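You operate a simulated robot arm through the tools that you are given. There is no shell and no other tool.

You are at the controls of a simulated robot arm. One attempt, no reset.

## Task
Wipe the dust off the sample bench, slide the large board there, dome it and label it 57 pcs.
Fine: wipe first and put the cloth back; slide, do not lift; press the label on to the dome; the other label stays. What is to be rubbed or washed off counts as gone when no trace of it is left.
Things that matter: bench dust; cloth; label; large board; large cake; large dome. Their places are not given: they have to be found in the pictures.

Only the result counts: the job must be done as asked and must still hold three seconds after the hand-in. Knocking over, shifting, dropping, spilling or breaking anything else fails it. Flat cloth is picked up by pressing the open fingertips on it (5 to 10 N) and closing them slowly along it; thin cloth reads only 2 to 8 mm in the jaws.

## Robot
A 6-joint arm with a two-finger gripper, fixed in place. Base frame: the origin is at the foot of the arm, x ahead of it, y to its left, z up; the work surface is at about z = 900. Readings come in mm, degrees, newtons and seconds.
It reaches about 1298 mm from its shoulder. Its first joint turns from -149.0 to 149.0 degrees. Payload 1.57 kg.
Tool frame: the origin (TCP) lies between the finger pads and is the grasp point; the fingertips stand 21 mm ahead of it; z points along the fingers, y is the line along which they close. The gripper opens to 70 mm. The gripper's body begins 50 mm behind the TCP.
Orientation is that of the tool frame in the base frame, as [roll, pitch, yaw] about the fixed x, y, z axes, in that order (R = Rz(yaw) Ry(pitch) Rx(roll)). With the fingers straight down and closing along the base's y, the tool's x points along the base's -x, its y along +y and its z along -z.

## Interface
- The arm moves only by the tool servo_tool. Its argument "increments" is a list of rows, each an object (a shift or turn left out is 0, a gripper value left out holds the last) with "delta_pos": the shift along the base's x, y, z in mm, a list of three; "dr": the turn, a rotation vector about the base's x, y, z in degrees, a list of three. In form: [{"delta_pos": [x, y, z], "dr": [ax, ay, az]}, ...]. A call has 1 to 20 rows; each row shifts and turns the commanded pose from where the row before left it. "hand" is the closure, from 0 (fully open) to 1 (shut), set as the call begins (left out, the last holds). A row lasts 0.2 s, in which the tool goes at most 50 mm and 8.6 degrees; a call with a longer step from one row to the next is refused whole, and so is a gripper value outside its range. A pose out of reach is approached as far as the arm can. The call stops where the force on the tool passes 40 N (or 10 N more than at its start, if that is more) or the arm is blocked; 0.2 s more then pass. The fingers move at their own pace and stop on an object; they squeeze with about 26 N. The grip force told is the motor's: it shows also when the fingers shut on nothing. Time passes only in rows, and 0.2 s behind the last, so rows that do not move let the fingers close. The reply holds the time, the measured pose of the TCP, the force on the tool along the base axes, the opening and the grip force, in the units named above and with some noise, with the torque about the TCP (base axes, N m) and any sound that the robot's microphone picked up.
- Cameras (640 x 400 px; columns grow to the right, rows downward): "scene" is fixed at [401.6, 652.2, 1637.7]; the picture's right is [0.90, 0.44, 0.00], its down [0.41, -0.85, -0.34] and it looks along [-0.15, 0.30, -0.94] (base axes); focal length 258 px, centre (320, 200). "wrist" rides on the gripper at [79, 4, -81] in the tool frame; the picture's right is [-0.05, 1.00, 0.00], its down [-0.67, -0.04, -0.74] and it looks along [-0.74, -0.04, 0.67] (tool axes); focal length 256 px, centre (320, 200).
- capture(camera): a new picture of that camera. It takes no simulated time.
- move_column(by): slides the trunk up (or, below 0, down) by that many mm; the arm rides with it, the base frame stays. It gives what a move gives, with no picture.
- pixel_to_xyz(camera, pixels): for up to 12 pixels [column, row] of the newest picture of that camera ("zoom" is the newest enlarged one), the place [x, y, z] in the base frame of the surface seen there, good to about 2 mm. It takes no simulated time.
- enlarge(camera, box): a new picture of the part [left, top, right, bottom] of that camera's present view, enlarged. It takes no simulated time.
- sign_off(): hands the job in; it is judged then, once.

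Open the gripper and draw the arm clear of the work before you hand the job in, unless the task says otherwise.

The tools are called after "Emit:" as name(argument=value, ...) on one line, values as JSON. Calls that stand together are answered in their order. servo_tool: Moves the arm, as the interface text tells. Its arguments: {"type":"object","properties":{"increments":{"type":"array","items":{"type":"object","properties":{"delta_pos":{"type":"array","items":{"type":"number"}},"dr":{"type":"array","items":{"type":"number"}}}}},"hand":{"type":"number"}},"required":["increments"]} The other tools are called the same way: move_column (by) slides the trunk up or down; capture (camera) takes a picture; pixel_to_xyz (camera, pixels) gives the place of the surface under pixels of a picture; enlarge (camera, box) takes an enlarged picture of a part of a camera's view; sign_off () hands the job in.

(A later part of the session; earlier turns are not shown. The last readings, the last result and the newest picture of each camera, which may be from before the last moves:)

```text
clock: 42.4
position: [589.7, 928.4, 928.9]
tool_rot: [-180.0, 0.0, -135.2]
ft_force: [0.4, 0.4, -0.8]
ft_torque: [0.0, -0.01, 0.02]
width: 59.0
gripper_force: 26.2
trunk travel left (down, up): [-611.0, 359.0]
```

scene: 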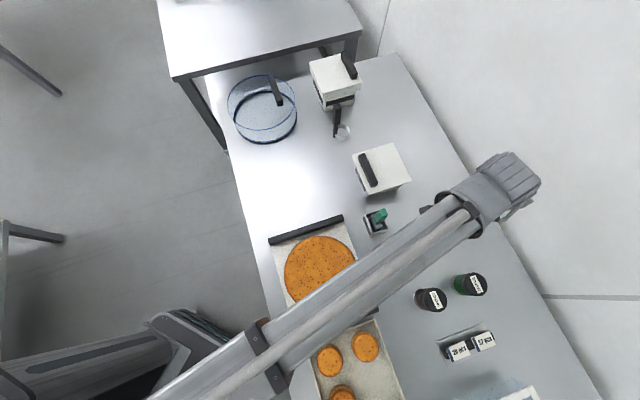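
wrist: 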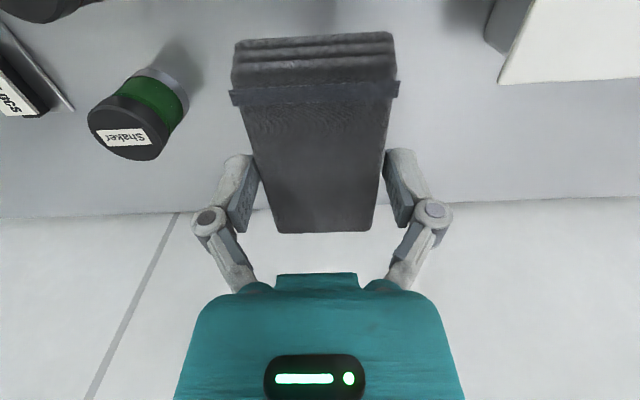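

The cloth is at or within a millimetre of the bench. I open the gripper and let it rest.

Emit:
servo_tool(hand=0, increments=[{}, {}, {}, {}])

Emit:
capture(camera="wrist")

```text
clock: 43.4
position: [589.4, 928.7, 929.2]
tool_rot: [180.0, 0.0, -135.3]
ft_force: [0.2, -0.1, 0.4]
ft_torque: [-0.02, -0.01, -0.02]
width: 69.7
gripper_force: 0.0
trunk travel left (down, up): [-611.0, 359.0]
```

```text
taken
```

wrist: 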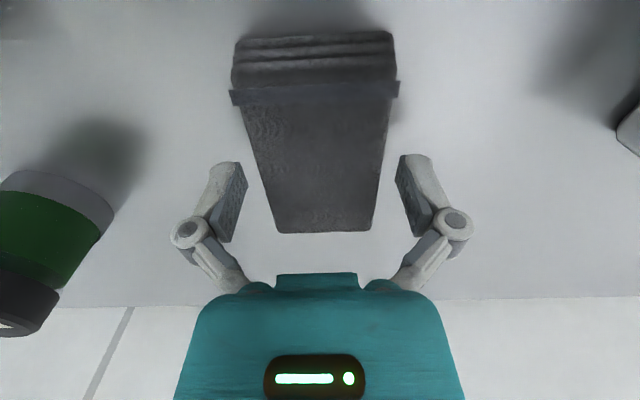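

Cloth released in its place. I raise the trunk by 270 mm and go to view the board and wiped area from (160,720).

Emit:
move_column(by=270)

Emit:
servo_tool(increments=[{"delta_pos": [-36, -17.5, 0]}, {"delta_pos": [-36, -17.5, 0]}, {"delta_pos": [-36, -17.5, 0]}, {"delta_pos": [-36, -17.5, 0]}, {"delta_pos": [-36, -17.5, 0]}, {"delta_pos": [-36, -17.5, 0]}, {"delta_pos": [-36, -17.5, 0]}, {"delta_pos": [-36, -17.5, 0]}, {"delta_pos": [-36, -17.5, 0]}, {"delta_pos": [-36, -17.5, 0]}, {"delta_pos": [-36, -17.5, 0]}, {"delta_pos": [-36, -17.5, 0]}, {}])

Emit:
capture(camera="wrist")

Emit:
capture(camera="scene")

```text
clock: 46.2
position: [589.8, 928.4, 1198.8]
tool_rot: [180.0, 0.1, -135.3]
ft_force: [-0.2, 0.2, 0.4]
ft_torque: [0.01, -0.01, -0.04]
width: 70.1
gripper_force: 0.1
trunk travel left (down, up): [-881.0, 89.0]
```

```text
clock: 49.0
position: [156.3, 717.6, 1198.7]
tool_rot: [179.9, -0.1, -135.1]
ft_force: [0.3, -0.4, -0.1]
ft_torque: [0.0, -0.01, -0.01]
width: 70.2
gripper_force: 0.0
trunk travel left (down, up): [-881.0, 89.0]
```

```text
taken
```

wrist: 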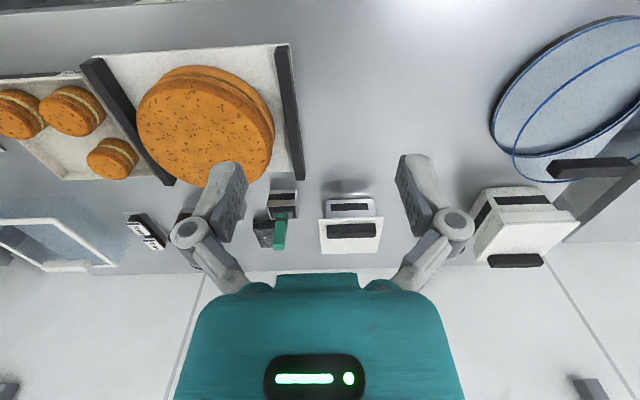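

```text
taken
```

scene: 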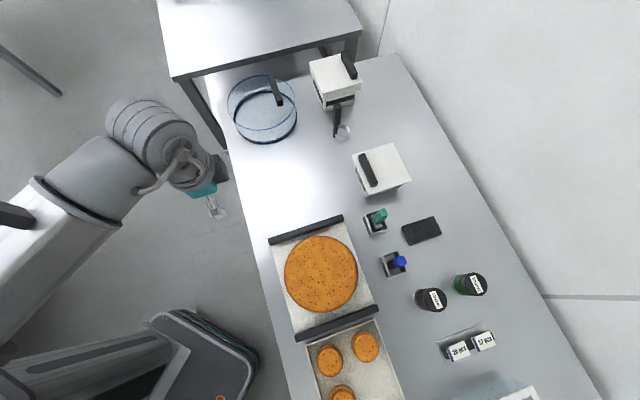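

The wiped place in wrist view around (370,60) looks clean; I enlarge to check for traces.

Emit:
enlarge(camera="wrist", box=[280, 0, 500, 140])

Emit:
enlarge(camera="scene", box=[240, 150, 340, 220])

Emit:
enlarge(camera="wrist", box=[70, 30, 320, 190])

Emit:
enlarge(camera="wrist", box=[460, 0, 640, 280])

```text
2.86 times, centred on (390, 70) of wrist
```

zoom: 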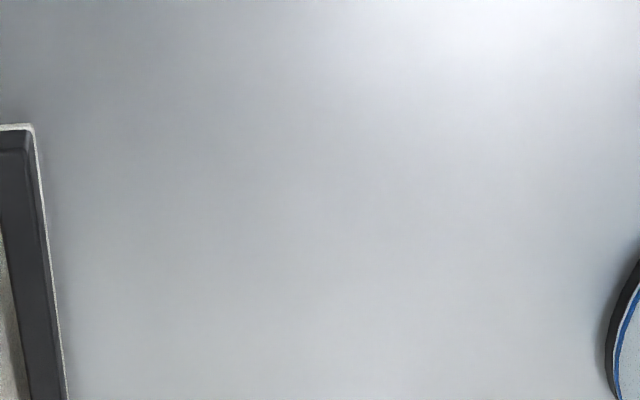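

```text
5.71 times, centred on (290, 185) of scene
```

zoom: 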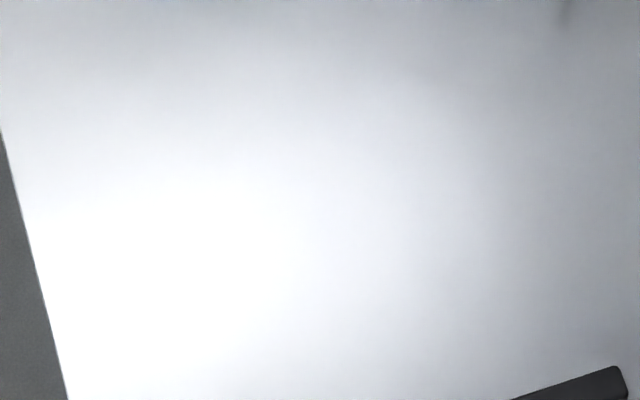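

```text
2.50 times, centred on (195, 110) of wrist
```

zoom: 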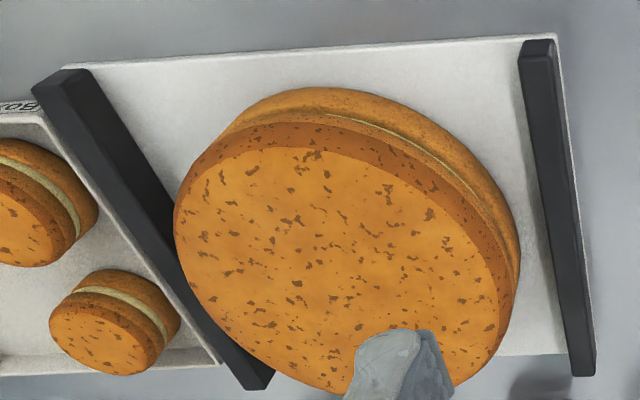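

```text
1.43 times, centred on (550, 140) of wrist
```

zoom: 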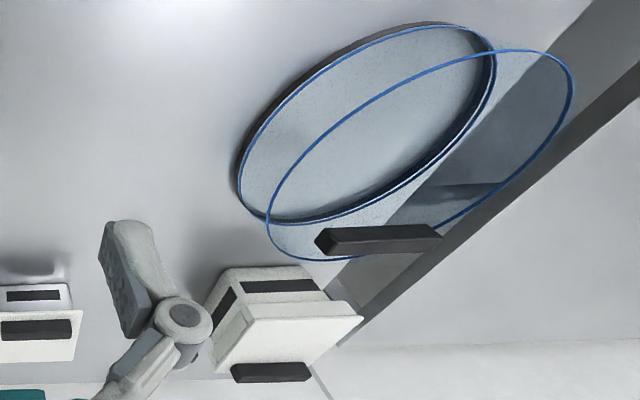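

Clean. Now I measure the board's near handle and edges, and the dome, from fresh zooms.

Emit:
enlarge(camera="wrist", box=[70, 30, 320, 190])

Emit:
pixel_to_xyz(camera="zoom", pixels=[[523, 45], [548, 42], [583, 372], [592, 358], [558, 36], [595, 375], [555, 200], [575, 200], [100, 64], [60, 74], [245, 385], [140, 200]])

Emit:
pixel_to_xyz(camera="zoom", pixels=[[545, 200], [564, 120], [150, 100], [500, 60], [300, 250], [330, 100], [516, 250], [180, 230], [400, 355], [290, 350], [310, 150], [20, 110]])

Emit:
enlarge(camera="wrist", box=[480, 0, 640, 200])

Emit:
capture(camera="wrist")

```text
2.50 times, centred on (195, 110) of wrist
```

zoom: 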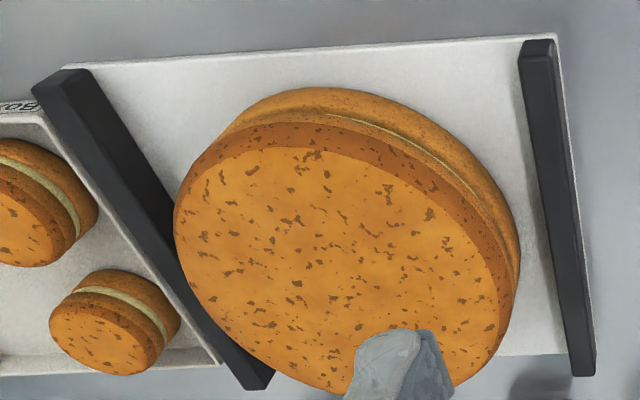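

```text
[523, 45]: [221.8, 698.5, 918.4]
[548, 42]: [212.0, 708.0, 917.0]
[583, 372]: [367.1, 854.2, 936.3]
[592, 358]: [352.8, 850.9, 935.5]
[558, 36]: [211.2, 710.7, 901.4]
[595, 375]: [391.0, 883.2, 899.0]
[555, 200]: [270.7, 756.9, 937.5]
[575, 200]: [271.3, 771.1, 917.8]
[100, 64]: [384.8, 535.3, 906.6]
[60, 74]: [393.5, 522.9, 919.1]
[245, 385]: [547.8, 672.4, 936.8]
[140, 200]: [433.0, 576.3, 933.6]
```

```text
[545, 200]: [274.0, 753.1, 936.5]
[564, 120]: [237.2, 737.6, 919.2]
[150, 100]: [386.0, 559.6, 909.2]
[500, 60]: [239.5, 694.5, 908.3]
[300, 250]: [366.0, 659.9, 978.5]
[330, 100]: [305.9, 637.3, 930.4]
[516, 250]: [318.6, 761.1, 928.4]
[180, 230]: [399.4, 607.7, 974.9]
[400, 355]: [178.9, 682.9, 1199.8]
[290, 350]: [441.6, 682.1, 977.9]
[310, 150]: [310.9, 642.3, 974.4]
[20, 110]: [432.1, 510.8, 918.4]
```

```text
2.00 times, centred on (560, 100) of wrist
```

zoom: 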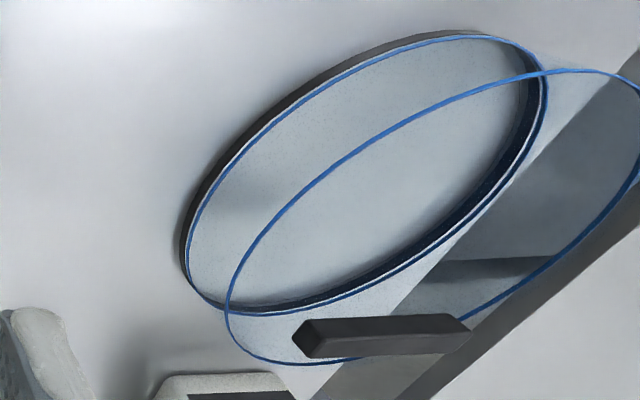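

```text
taken
```

wrist: 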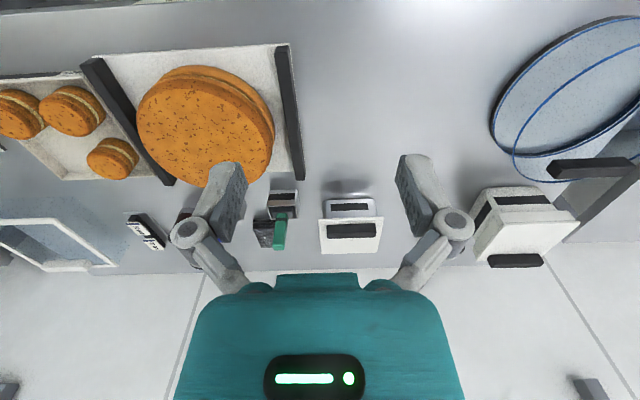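

Board spans u≈-354…-88 (along bench), handles ~15 mm thick at z 908–937. Now I measure the dome's ring, handle and neighbouring objects.

Emit:
pixel_to_xyz(camera="zoom", pixels=[[182, 265], [186, 265], [330, 75], [460, 33], [545, 85], [268, 308], [440, 250], [305, 330], [460, 335], [380, 345], [395, 325], [310, 350]])

Emit:
pixel_to_xyz(camera="scene", pixels=[[234, 120], [262, 143], [296, 122], [270, 84], [228, 105], [262, 74], [295, 105], [275, 80], [280, 104], [261, 130], [352, 155], [370, 195]])

Emit:
enlarge(camera="scene", box=[216, 60, 312, 150])

```text
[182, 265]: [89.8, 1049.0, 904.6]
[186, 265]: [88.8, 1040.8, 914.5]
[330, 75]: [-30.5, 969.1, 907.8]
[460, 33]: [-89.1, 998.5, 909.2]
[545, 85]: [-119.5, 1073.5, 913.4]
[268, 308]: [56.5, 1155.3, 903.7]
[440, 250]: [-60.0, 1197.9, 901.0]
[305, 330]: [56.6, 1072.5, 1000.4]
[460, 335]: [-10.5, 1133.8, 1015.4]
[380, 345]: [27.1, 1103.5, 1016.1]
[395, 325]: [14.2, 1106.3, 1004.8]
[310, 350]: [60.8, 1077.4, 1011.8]
```

```text
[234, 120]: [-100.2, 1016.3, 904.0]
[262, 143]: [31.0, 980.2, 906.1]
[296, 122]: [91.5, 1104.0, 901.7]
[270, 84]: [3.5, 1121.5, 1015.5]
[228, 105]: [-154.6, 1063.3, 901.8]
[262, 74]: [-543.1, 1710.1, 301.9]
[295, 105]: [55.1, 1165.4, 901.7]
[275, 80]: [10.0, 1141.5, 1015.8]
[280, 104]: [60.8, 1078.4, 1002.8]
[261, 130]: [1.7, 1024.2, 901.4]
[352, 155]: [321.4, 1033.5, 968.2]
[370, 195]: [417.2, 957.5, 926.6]
```

```text
4.44 times, centred on (264, 105) of scene
```

zoom: 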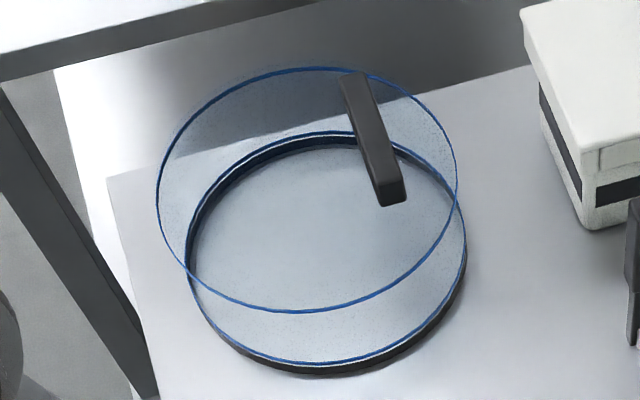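

Dome ring: centre ≈(-13,1074), radius ≈106. Now I refine the board's orientation with a scene zoom of its handle and far board edge.

Emit:
enlarge(camera="scene", box=[260, 205, 388, 295])

```text
4.44 times, centred on (324, 250) of scene
```

zoom: 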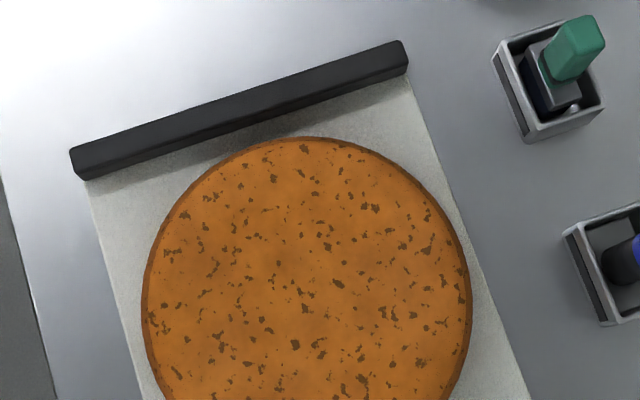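

I query along the handle's outer top edge and the board's long edges and cake rim.

Emit:
pixel_to_xyz(camera="zoom", pixels=[[80, 152], [395, 46], [90, 170], [405, 64], [240, 108], [92, 210], [130, 370], [420, 105], [510, 360], [145, 300], [320, 140], [468, 290]])

```text
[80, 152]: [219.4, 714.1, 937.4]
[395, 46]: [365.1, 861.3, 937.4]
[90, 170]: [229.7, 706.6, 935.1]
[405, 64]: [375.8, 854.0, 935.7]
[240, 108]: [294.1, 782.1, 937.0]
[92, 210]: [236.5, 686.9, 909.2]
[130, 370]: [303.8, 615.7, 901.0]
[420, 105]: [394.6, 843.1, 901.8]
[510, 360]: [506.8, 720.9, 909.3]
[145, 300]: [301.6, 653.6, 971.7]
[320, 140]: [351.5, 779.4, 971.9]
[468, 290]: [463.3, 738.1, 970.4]
```

Board yaw is 45.3°, cake centre at (u,v)=(-220,762), r≈91. I'll grip the near handle off-centre at v≈712 (260,746.7), with a 30 mm opening so the inner finger clears the cake.

Emit:
servo_tool(hand=0.57, increments=[{"delta_pos": [26, 7.5, 0]}, {"delta_pos": [26, 7.5, 0]}, {"delta_pos": [26, 7.5, 0]}, {"delta_pos": [25.5, 7, 0]}, {}, {}])

Emit:
move_column(by=-170)

Emit:
capture(camera="wrist")

Emit:
capture(camera="scene")

```text
clock: 50.4
position: [263.0, 746.8, 1199.7]
tool_rot: [180.0, 0.0, -135.1]
ft_force: [-0.1, 1.0, 0.9]
ft_torque: [-0.02, -0.02, -0.02]
width: 30.0
gripper_force: 0.1
trunk travel left (down, up): [-881.0, 89.0]
```

```text
clock: 52.3
position: [261.2, 747.0, 1029.1]
tool_rot: [-179.9, 0.0, -135.3]
ft_force: [0.8, 0.5, 1.2]
ft_torque: [-0.02, -0.03, 0.0]
width: 30.2
gripper_force: 0.1
trunk travel left (down, up): [-711.0, 259.0]
```

```text
taken
```

wrist: 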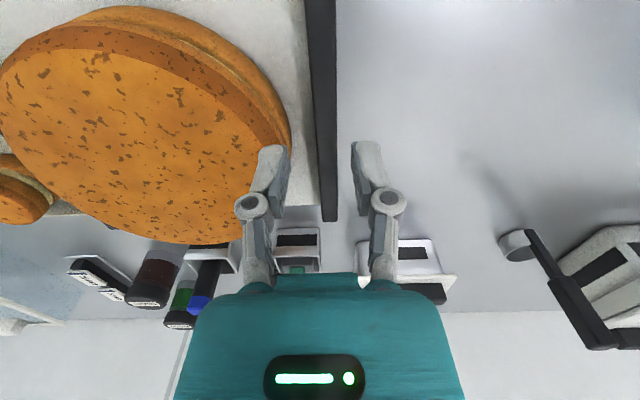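

```text
taken
```

scene: 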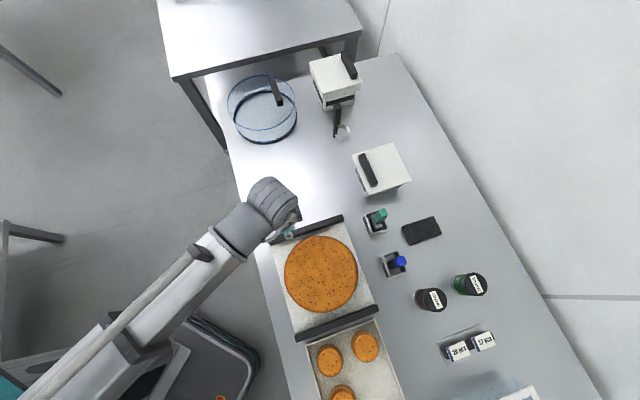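

I enlarge around the handle below the fingers to check the alignment.

Emit:
enlarge(camera="wrist", box=[220, 0, 420, 240])

Emit:
pixel_to_xyz(camera="wrist", pixels=[[316, 90], [324, 90], [332, 90], [325, 40], [328, 150], [290, 120], [270, 90], [285, 150]])

```text
1.67 times, centred on (320, 120) of wrist
```

zoom: 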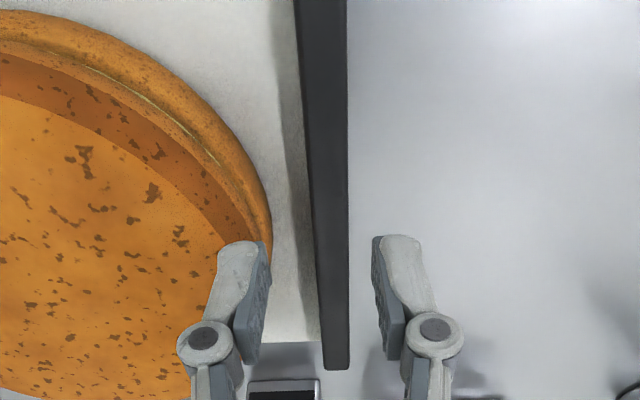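

```text
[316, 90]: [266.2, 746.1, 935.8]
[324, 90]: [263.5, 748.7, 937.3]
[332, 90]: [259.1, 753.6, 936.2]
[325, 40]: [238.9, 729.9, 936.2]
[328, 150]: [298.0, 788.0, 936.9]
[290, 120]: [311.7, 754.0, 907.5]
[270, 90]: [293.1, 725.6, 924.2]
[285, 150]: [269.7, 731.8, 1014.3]
```

Handle centre is 1 mm off the TCP; small correction, then lower 60 and inspect.

Emit:
servo_tool(increments=[{"delta_pos": [-0.8, 0.7, 0]}, {}])

Emit:
move_column(by=-60)

Emit:
capture(camera="wrist")

```text
clock: 52.9
position: [260.3, 748.3, 1029.0]
tool_rot: [180.0, 0.0, -135.2]
ft_force: [0.6, 0.5, 0.7]
ft_torque: [0.0, 0.0, -0.01]
width: 30.1
gripper_force: 0.1
trunk travel left (down, up): [-711.0, 259.0]
```

```text
clock: 53.9
position: [260.7, 747.8, 969.9]
tool_rot: [-180.0, -0.1, -135.2]
ft_force: [0.2, 0.4, -1.0]
ft_torque: [0.02, 0.0, -0.02]
width: 30.2
gripper_force: 0.1
trunk travel left (down, up): [-651.0, 319.0]
```

```text
taken
```

wrist: 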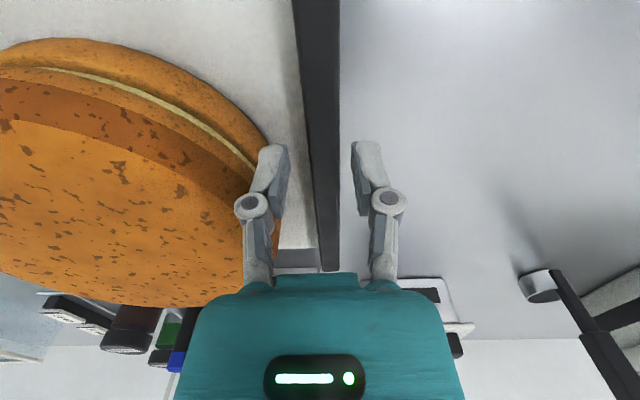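

Clear on both sides. I lower the last 35 mm.

Emit:
move_column(by=-35)

Emit:
capture(camera="wrist")

```text
clock: 54.7
position: [260.2, 747.2, 935.2]
tool_rot: [-180.0, 0.0, -135.2]
ft_force: [0.8, -0.6, 1.4]
ft_torque: [0.0, 0.0, -0.04]
width: 30.3
gripper_force: 0.1
trunk travel left (down, up): [-616.0, 354.0]
```

```text
taken
```

wrist: 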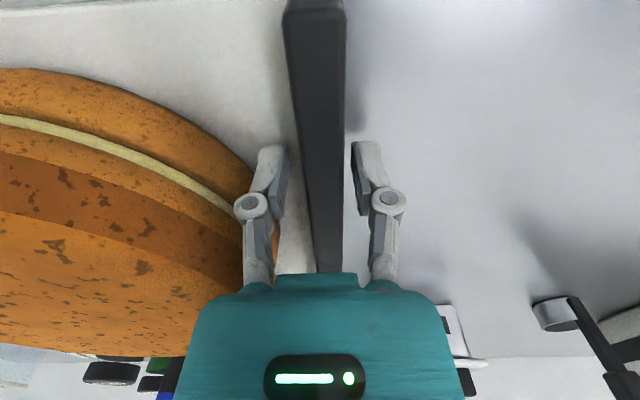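

The fingers straddle the handle (cols 290–345), no contact. I close on it.

Emit:
servo_tool(hand=1, increments=[{}, {}, {}, {}])

Emit:
capture(camera="wrist")

```text
clock: 55.7
position: [260.7, 747.4, 935.7]
tool_rot: [-179.9, 0.0, -135.2]
ft_force: [-0.8, 2.5, 3.4]
ft_torque: [0.02, 0.07, 0.07]
width: 17.7
gripper_force: 26.3
trunk travel left (down, up): [-616.0, 354.0]
```

```text
taken
```

wrist: 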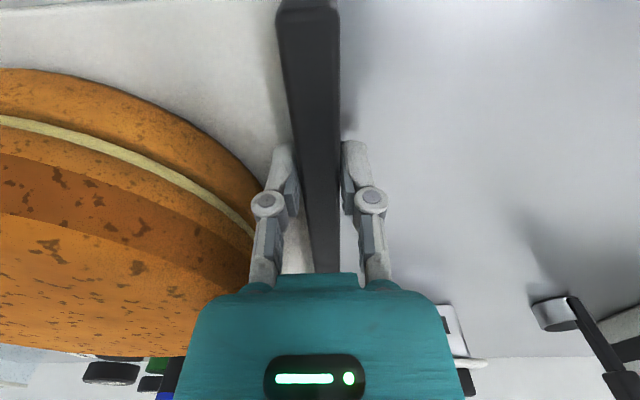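

Gripped (17.7 mm). I begin dragging gently along the bench (-u), 60 mm first.

Emit:
servo_tool(increments=[{"delta_pos": [-2, 2.1, 0]}, {"delta_pos": [-4.13, 4.35, 0]}, {"delta_pos": [-4.13, 4.35, 0]}, {"delta_pos": [-4.13, 4.35, 0]}, {"delta_pos": [-4.13, 4.35, 0]}, {"delta_pos": [-4.13, 4.35, 0]}, {"delta_pos": [-4.13, 4.35, 0]}, {"delta_pos": [-4.13, 4.35, 0]}, {"delta_pos": [-4.13, 4.35, 0]}, {"delta_pos": [-4.13, 4.35, 0]}, {"delta_pos": [-2, 2.1, 0]}])

Emit:
capture(camera="wrist")

Emit:
capture(camera="scene")

```text
clock: 58.1
position: [219.5, 789.9, 933.7]
tool_rot: [180.0, 0.0, -135.2]
ft_force: [0.7, -1.7, 0.3]
ft_torque: [-0.03, -0.08, -0.06]
width: 17.7
gripper_force: 25.7
trunk travel left (down, up): [-616.0, 354.0]
```

```text
taken
```

wrist: 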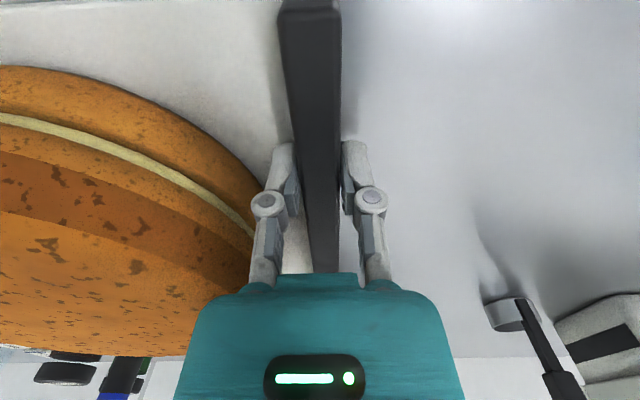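

```text
taken
```

scene: 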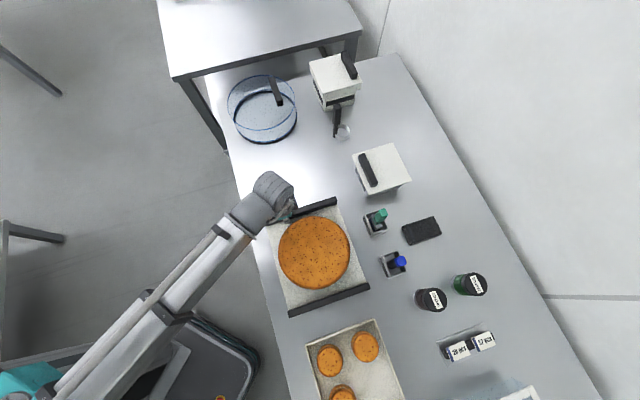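

Board slides cleanly without rotating. I continue the remaining ~210 mm in two calls.

Emit:
servo_tool(increments=[{"delta_pos": [-3, 3.2, 0]}, {"delta_pos": [-6, 6.37, 0]}, {"delta_pos": [-6, 6.37, 0]}, {"delta_pos": [-6, 6.37, 0]}, {"delta_pos": [-6, 6.37, 0]}, {"delta_pos": [-6, 6.37, 0]}, {"delta_pos": [-6, 6.37, 0]}, {"delta_pos": [-6, 6.37, 0]}, {"delta_pos": [-6, 6.37, 0]}, {"delta_pos": [-6, 6.37, 0]}, {"delta_pos": [-6, 6.37, 0]}, {"delta_pos": [-6, 6.37, 0]}, {"delta_pos": [-3, 3.2, 0]}, {}])

Emit:
capture(camera="wrist")

Emit:
capture(camera="scene")

```text
clock: 61.1
position: [147.9, 866.9, 935.0]
tool_rot: [-179.9, 0.0, -135.2]
ft_force: [1.4, -2.0, 0.2]
ft_torque: [-0.05, -0.02, -0.09]
width: 17.5
gripper_force: 26.0
trunk travel left (down, up): [-616.0, 354.0]
```

```text
taken
```

wrist: 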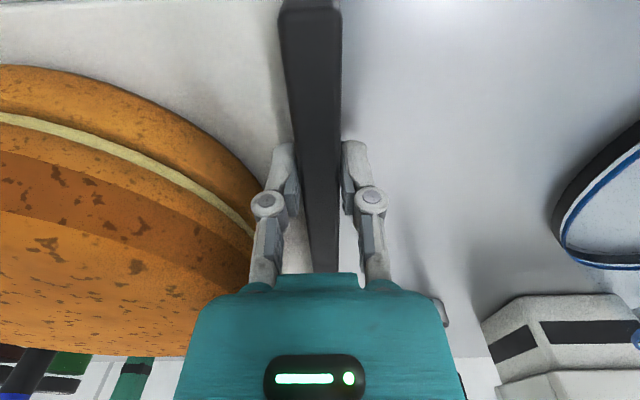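

```text
taken
```

scene: 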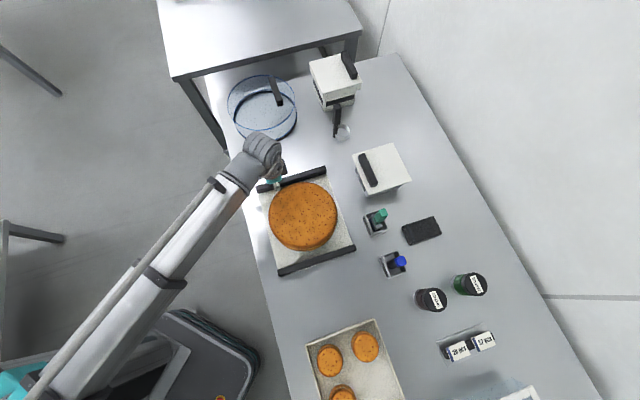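

I check the small cup/sieve position (343,132) against the board's final corner before continuing.

Emit:
pixel_to_xyz(camera="scene", pixels=[[343, 132], [335, 137], [350, 137], [342, 140], [336, 120], [337, 107], [325, 170], [320, 110], [357, 165], [322, 95]])

Emit:
enlarge(camera="scene", box=[250, 80, 410, 200])

```text
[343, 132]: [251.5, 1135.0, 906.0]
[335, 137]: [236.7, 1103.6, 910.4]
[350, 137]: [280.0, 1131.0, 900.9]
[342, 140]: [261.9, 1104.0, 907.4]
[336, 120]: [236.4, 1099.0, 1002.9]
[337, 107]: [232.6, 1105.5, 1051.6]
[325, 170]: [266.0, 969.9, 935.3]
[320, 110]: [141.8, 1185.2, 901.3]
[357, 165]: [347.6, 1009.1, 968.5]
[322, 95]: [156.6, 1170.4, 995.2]
```

```text
3.33 times, centred on (330, 140) of scene
```

zoom: 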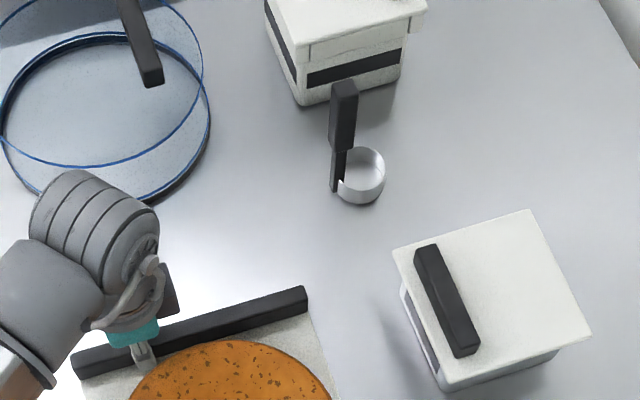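

The cup stands at v≈945+, the board ends at v≈876: clear. I finish the slide.

Emit:
servo_tool(increments=[{"delta_pos": [-3, 3.2, 0]}, {"delta_pos": [-6, 6.3, 0]}, {"delta_pos": [-6, 6.3, 0]}, {"delta_pos": [-6, 6.3, 0]}, {"delta_pos": [-6, 6.3, 0]}, {"delta_pos": [-6, 6.3, 0]}, {"delta_pos": [-6, 6.3, 0]}, {"delta_pos": [-6, 6.3, 0]}, {"delta_pos": [-6, 6.3, 0]}, {"delta_pos": [-6, 6.3, 0]}, {"delta_pos": [-6, 6.3, 0]}, {"delta_pos": [-6, 6.3, 0]}, {"delta_pos": [-3, 3.2, 0]}, {}])

Emit:
capture(camera="wrist")

Emit:
capture(camera="scene")

```text
clock: 64.1
position: [75.3, 944.0, 934.9]
tool_rot: [180.0, 0.0, -135.2]
ft_force: [1.2, -1.8, 1.2]
ft_torque: [-0.04, -0.01, -0.14]
width: 17.4
gripper_force: 26.0
trunk travel left (down, up): [-616.0, 354.0]
```

```text
taken
```

wrist: 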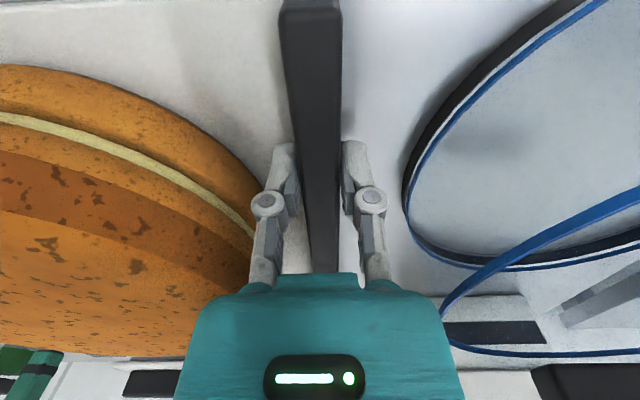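

```text
taken
```

scene: 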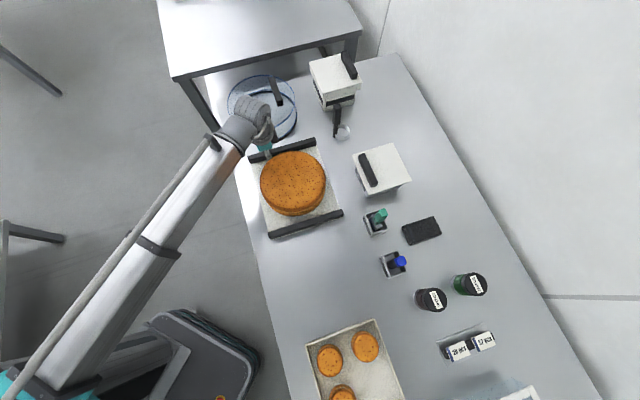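

The board is over the wiped place. I open just to 25 mm (dome is 45 mm from the handle) and rise.

Emit:
servo_tool(hand=0.64, increments=[{}, {}, {}])

Emit:
capture(camera="wrist")

Emit:
move_column(by=20)

Emit:
move_column(by=245)

Emit:
capture(camera="wrist")

```text
clock: 64.9
position: [76.0, 943.5, 935.1]
tool_rot: [-180.0, 0.0, -135.2]
ft_force: [0.0, 0.0, 0.4]
ft_torque: [0.01, 0.02, 0.0]
width: 25.3
gripper_force: 0.0
trunk travel left (down, up): [-616.0, 354.0]
```

```text
taken
```

wrist: 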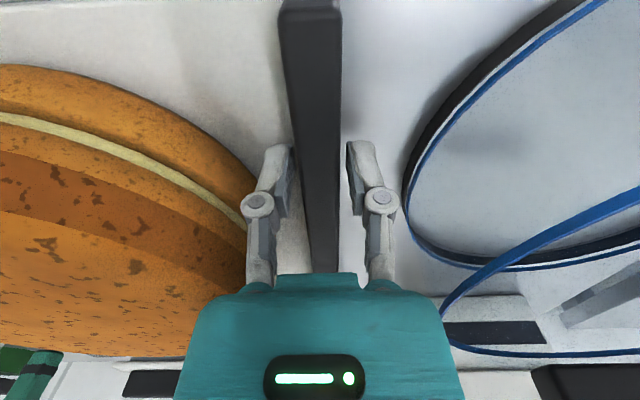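

```text
clock: 65.6
position: [75.9, 943.4, 954.6]
tool_rot: [-179.9, 0.0, -135.1]
ft_force: [0.3, -0.3, -0.3]
ft_torque: [0.02, 0.02, -0.03]
width: 25.3
gripper_force: 0.0
trunk travel left (down, up): [-636.0, 334.0]
```

```text
clock: 68.1
position: [74.6, 943.5, 1199.2]
tool_rot: [180.0, 0.0, -135.3]
ft_force: [-0.2, 0.1, 0.7]
ft_torque: [0.01, -0.01, 0.01]
width: 25.4
gripper_force: 0.1
trunk travel left (down, up): [-881.0, 89.0]
```

```text
taken
```

wrist: 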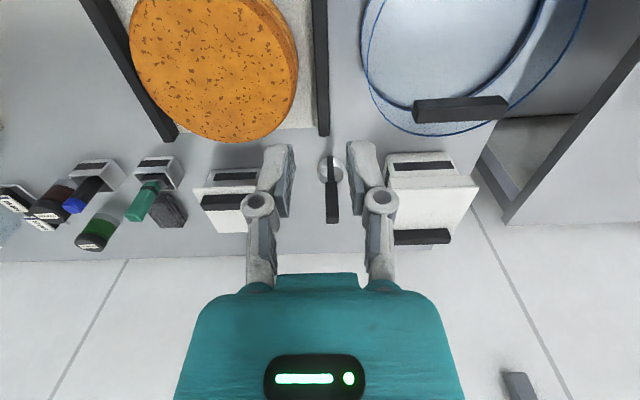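

Board placed. Now I go to view the dome closely from (-91,996).

Emit:
servo_tool(increments=[{"delta_pos": [-33, 10.5, 0]}, {"delta_pos": [-33, 10.5, 0]}, {"delta_pos": [-33, 10.5, 0]}, {"delta_pos": [-33, 10.5, 0]}, {"delta_pos": [-33, 10.5, 0]}, {}])

Emit:
capture(camera="wrist")

Emit:
capture(camera="scene")

```text
clock: 69.5
position: [-90.1, 996.8, 1199.2]
tool_rot: [180.0, 0.0, -135.2]
ft_force: [-0.9, 0.1, 0.5]
ft_torque: [0.01, 0.0, -0.01]
width: 25.4
gripper_force: 0.1
trunk travel left (down, up): [-881.0, 89.0]
```

```text
taken
```

wrist: 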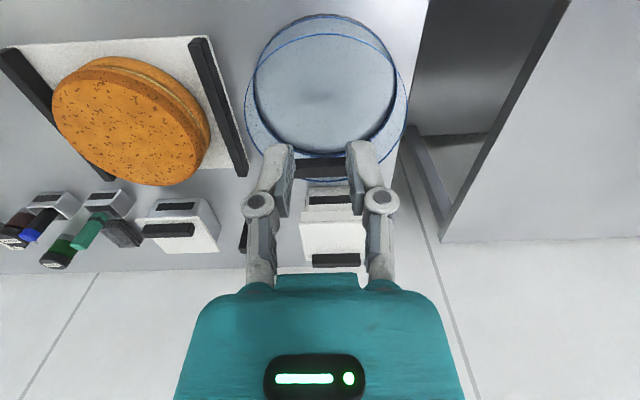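

```text
taken
```

scene: 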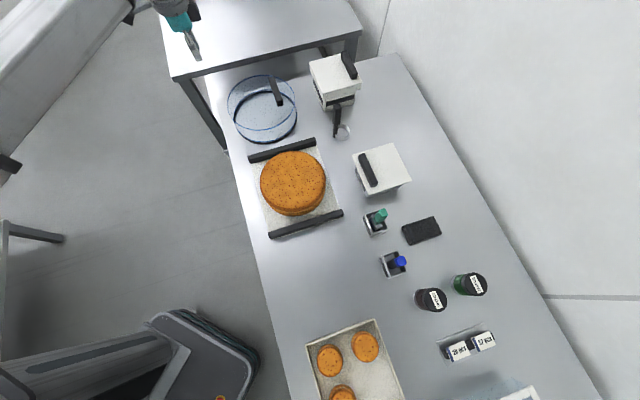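

I enlarge the dome in the wrist view.

Emit:
enlarge(camera="wrist", box=[230, 0, 420, 200])

Emit:
enlarge(camera="scene", box=[216, 60, 312, 150])

```text
2.00 times, centred on (325, 100) of wrist
```

zoom: 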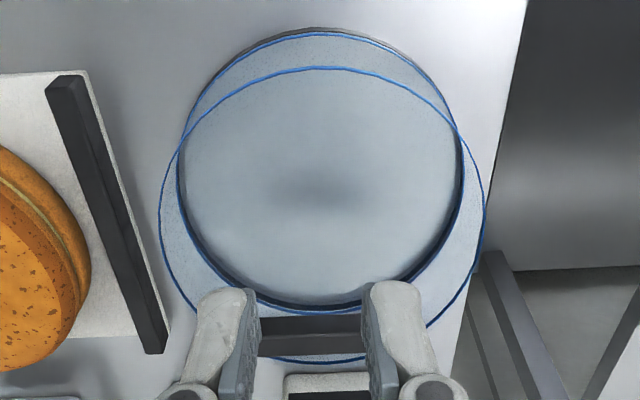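

```text
4.44 times, centred on (264, 105) of scene
```

zoom: 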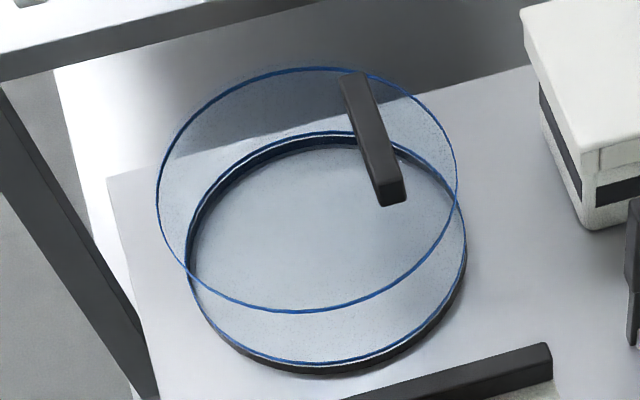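

The handle seems to sit off-centre near the far side. I move over the dome with open fingers for a near-vertical view.

Emit:
servo_tool(hand=0, increments=[{"delta_pos": [25, 25, 0]}, {"delta_pos": [25, 25, 0]}, {"delta_pos": [25, 25, 0]}, {"delta_pos": [25, 25, 0]}, {}, {}])

Emit:
capture(camera="wrist")

Emit:
enlarge(camera="wrist", box=[200, 0, 440, 150])

```text
clock: 70.9
position: [9.7, 1098.3, 1199.6]
tool_rot: [-180.0, 0.1, -135.1]
ft_force: [-0.5, 0.0, 0.1]
ft_torque: [-0.02, -0.03, -0.03]
width: 69.9
gripper_force: 0.1
trunk travel left (down, up): [-881.0, 89.0]
```

```text
taken
```

wrist: 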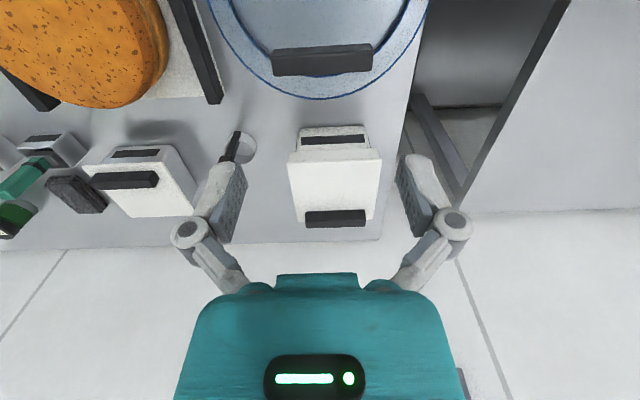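

```text
2.67 times, centred on (320, 75) of wrist
```

zoom: 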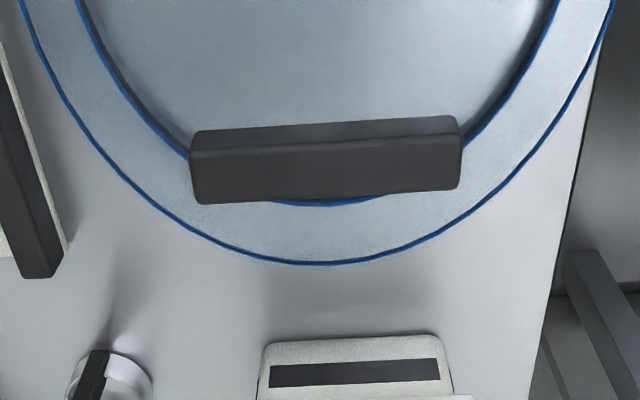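

I measure the handle's corners and the top ring in this zoom.

Emit:
pixel_to_xyz(camera="zoom", pixels=[[198, 158], [455, 142], [198, 198], [455, 184], [330, 150], [330, 190], [325, 130], [200, 138], [455, 122], [330, 175], [320, 262], [100, 150]])

```text
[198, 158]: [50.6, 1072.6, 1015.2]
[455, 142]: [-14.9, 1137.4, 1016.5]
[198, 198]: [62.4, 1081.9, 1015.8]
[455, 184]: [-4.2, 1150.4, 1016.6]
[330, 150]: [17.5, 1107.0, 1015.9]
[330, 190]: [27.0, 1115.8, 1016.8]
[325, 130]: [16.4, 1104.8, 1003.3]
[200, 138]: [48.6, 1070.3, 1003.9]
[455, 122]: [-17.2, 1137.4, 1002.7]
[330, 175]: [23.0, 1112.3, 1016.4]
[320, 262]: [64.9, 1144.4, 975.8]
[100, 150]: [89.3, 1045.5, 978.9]
```

Handle: centre (23.6,1110.6), z up to 1016, 95 mm along the bench, 17 mm thick, offset ~52 mm outward from the dome centre. I turn the tool by -90° so the fingers close across it.

Emit:
servo_tool(increments=[{"delta_pos": [1.4, 1.2, 0], "dr": [0, 0, -8.2]}, {"delta_pos": [1.4, 1.2, 0], "dr": [0, 0, -8.2]}, {"delta_pos": [1.4, 1.2, 0], "dr": [0, 0, -8.2]}, {"delta_pos": [1.4, 1.2, 0], "dr": [0, 0, -8.2]}, {"delta_pos": [1.4, 1.2, 0], "dr": [0, 0, -8.2]}, {"delta_pos": [1.4, 1.2, 0], "dr": [0, 0, -8.2]}, {"delta_pos": [1.4, 1.2, 0], "dr": [0, 0, -8.2]}, {"delta_pos": [1.4, 1.2, 0], "dr": [0, 0, -8.2]}, {"delta_pos": [1.4, 1.2, 0], "dr": [0, 0, -8.2]}, {"delta_pos": [1.3, 1.5, 0], "dr": [0, 0, -8.2]}, {"dr": [0, 0, -7.8]}, {}])

Emit:
capture(camera="wrist")

```text
clock: 73.5
position: [24.0, 1109.6, 1199.3]
tool_rot: [-179.9, 0.0, 134.9]
ft_force: [-0.7, 0.3, -0.8]
ft_torque: [-0.01, 0.01, 0.0]
width: 69.9
gripper_force: 0.1
trunk travel left (down, up): [-881.0, 89.0]
```

```text
taken
```

wrist: 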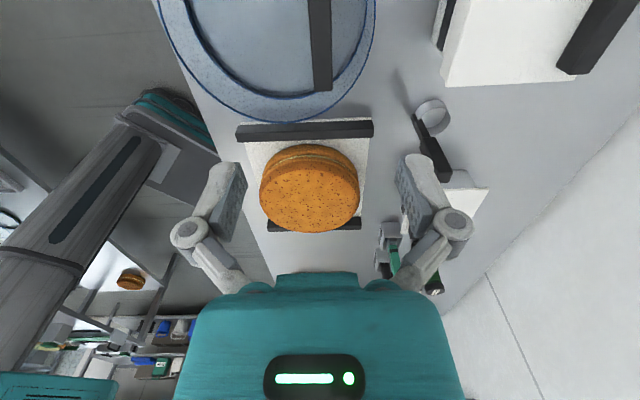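

Aligned: the handle is at column ~320. I lower 120 mm and check again.

Emit:
move_column(by=-120)

Emit:
capture(camera="wrist")

Emit:
pixel_to_xyz(camera="wrist", pixels=[[310, 60], [320, 60], [330, 60], [320, 120], [320, 20]])

```text
clock: 75.0
position: [23.5, 1107.6, 1080.5]
tool_rot: [-179.9, 0.0, 135.0]
ft_force: [-0.9, 0.1, 0.5]
ft_torque: [0.01, -0.01, 0.02]
width: 70.0
gripper_force: 0.0
trunk travel left (down, up): [-761.0, 209.0]
```

```text
taken
```

wrist: 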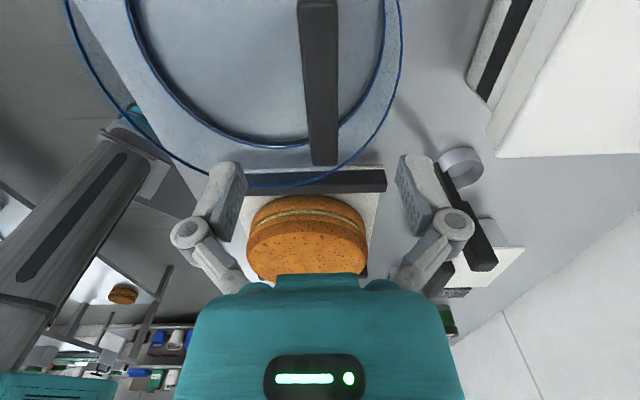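

```text
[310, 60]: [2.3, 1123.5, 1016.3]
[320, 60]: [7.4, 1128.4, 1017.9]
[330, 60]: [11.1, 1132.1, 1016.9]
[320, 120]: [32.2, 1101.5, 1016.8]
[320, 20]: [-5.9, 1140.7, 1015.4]
```

Handle below the TCP at v≈802. I lower to TCP z≈1006 (tips at 985, glass at 977).

Emit:
servo_tool(increments=[{"delta_pos": [0.6, 0.6, 0]}, {}])

Emit:
move_column(by=-73)

Emit:
capture(camera="wrist")

```text
clock: 75.6
position: [25.6, 1108.6, 1080.1]
tool_rot: [180.0, 0.0, 135.0]
ft_force: [0.1, -0.6, -0.1]
ft_torque: [0.01, 0.02, 0.0]
width: 70.2
gripper_force: 0.1
trunk travel left (down, up): [-761.0, 209.0]
```

```text
clock: 76.7
position: [24.9, 1108.6, 1006.6]
tool_rot: [180.0, 0.0, 135.0]
ft_force: [-0.3, -0.2, -0.7]
ft_torque: [0.05, 0.02, 0.02]
width: 69.8
gripper_force: 0.2
trunk travel left (down, up): [-688.0, 282.0]
```

```text
taken
```

wrist: 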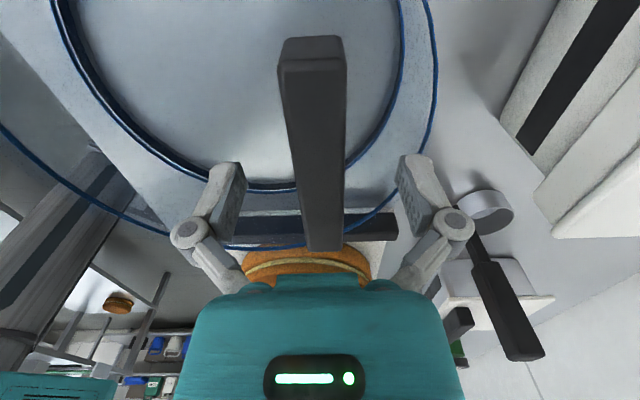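

I enlarge the handle to see how it is fixed and whether the fingers straddle it properly.

Emit:
enlarge(camera="wrist", box=[220, 20, 420, 270])

```text
1.60 times, centred on (320, 145) of wrist
```

zoom: 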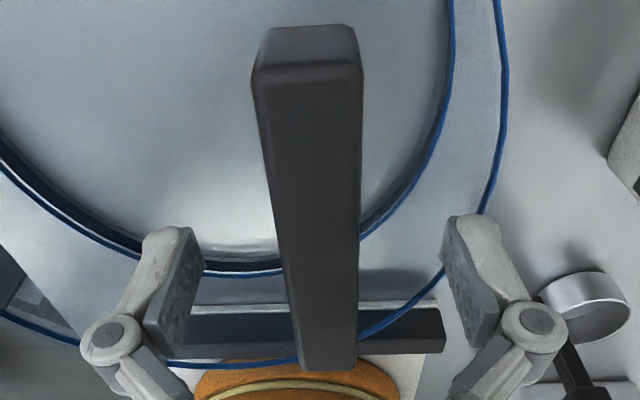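

The bar is between the fingers. I close on it.

Emit:
servo_tool(hand=1, increments=[{}, {}, {}, {}, {}])

Emit:
move_column(by=4)

Emit:
capture(camera="wrist")

Emit:
enlarge(camera="scene", box=[200, 50, 330, 160])

```text
clock: 77.5
position: [25.2, 1106.7, 1011.6]
tool_rot: [179.8, -0.4, 135.0]
ft_force: [2.5, 8.7, 51.5]
ft_torque: [-0.22, 0.18, 0.07]
width: 24.3
gripper_force: 25.9
trunk travel left (down, up): [-688.0, 282.0]
stopped in row 3: the force on the tool passed its limit at 45 N (the readings are from after the stop); the commanded pose is now the measured one
```

```text
clock: 78.0
position: [24.9, 1105.8, 1013.0]
tool_rot: [179.8, -0.1, 135.1]
ft_force: [6.0, 4.3, 22.8]
ft_torque: [0.11, -0.17, -0.06]
width: 19.6
gripper_force: 26.1
trunk travel left (down, up): [-692.0, 278.0]
```

```text
taken
```

wrist: 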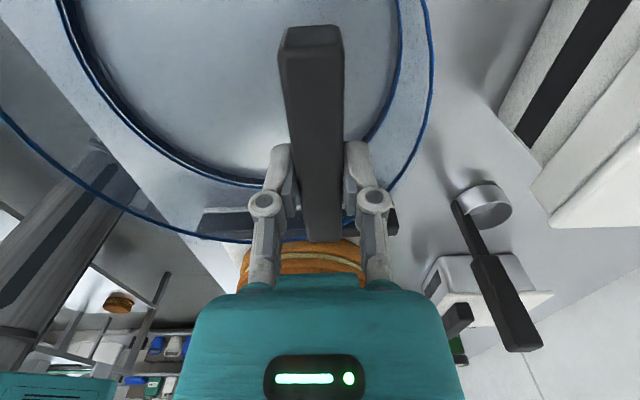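

```text
3.64 times, centred on (265, 105) of scene
```

zoom: 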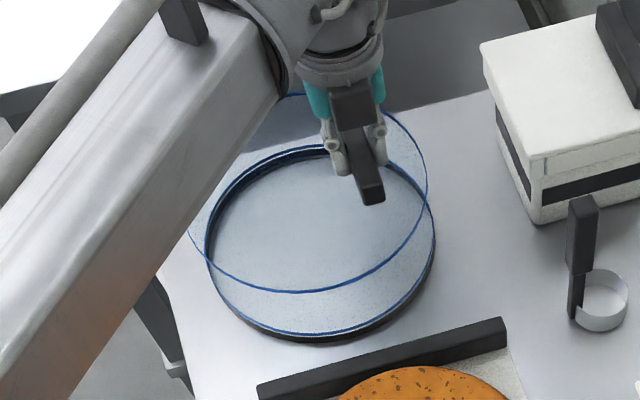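

Closing met resistance: the tips pushed down on something (51 N, tool rode up to 1012). I pause and read the state before doing more.

Emit:
servo_tool(increments=[{}, {}])

Emit:
enlarge(camera="wrist", box=[220, 20, 420, 270])

```text
clock: 78.6
position: [24.3, 1107.0, 1013.1]
tool_rot: [180.0, -0.1, 134.9]
ft_force: [7.2, 0.4, 18.2]
ft_torque: [-0.06, -0.19, -0.01]
width: 19.7
gripper_force: 26.5
trunk travel left (down, up): [-692.0, 278.0]
```

```text
1.60 times, centred on (320, 145) of wrist
```

zoom: 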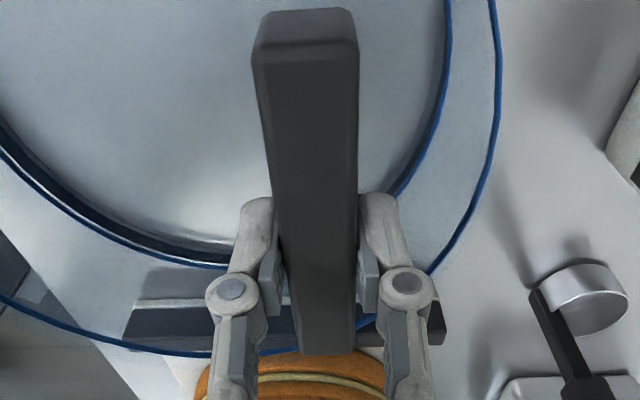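

The tips press on the dome's top by ~18 N. I reopen to 42 mm, see the true height, and regrip a little higher.

Emit:
servo_tool(hand=0.4, increments=[{}, {}, {}])

Emit:
capture(camera="wrist")

Emit:
enlarge(camera="scene", box=[200, 50, 330, 160])

```text
clock: 79.4
position: [24.3, 1109.0, 1010.9]
tool_rot: [-179.9, 0.0, 134.9]
ft_force: [0.7, 0.3, 0.3]
ft_torque: [0.04, 0.01, -0.01]
width: 42.2
gripper_force: 0.1
trunk travel left (down, up): [-692.0, 278.0]
```

```text
taken
```

wrist: 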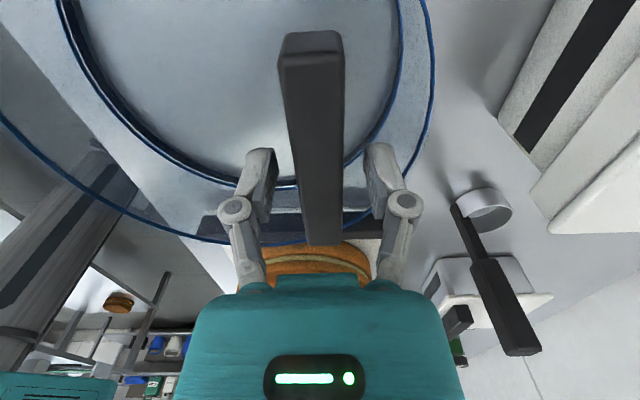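

```text
3.64 times, centred on (265, 105) of scene
```

zoom: 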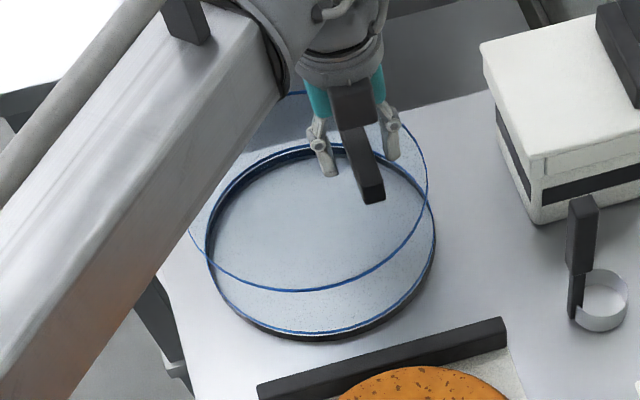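

Free again at z=1010.9 with no force. I raise 6 mm and close again.

Emit:
move_column(by=6)

Emit:
servo_tool(hand=1, increments=[{}, {}, {}, {}])

Emit:
capture(camera="wrist")

```text
clock: 80.0
position: [24.4, 1108.7, 1015.8]
tool_rot: [-180.0, 0.1, 135.0]
ft_force: [-0.7, -0.1, -0.9]
ft_torque: [-0.02, 0.0, 0.01]
width: 42.0
gripper_force: 0.1
trunk travel left (down, up): [-698.0, 272.0]
```

```text
clock: 81.0
position: [23.8, 1107.7, 1016.3]
tool_rot: [-179.8, -0.1, 135.0]
ft_force: [-0.5, -0.1, -0.2]
ft_torque: [0.03, 0.04, 0.02]
width: 19.4
gripper_force: 25.9
trunk travel left (down, up): [-698.0, 272.0]
```

```text
taken
```

wrist: 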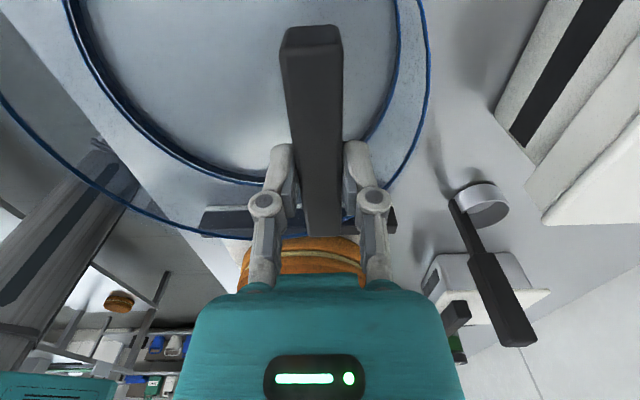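

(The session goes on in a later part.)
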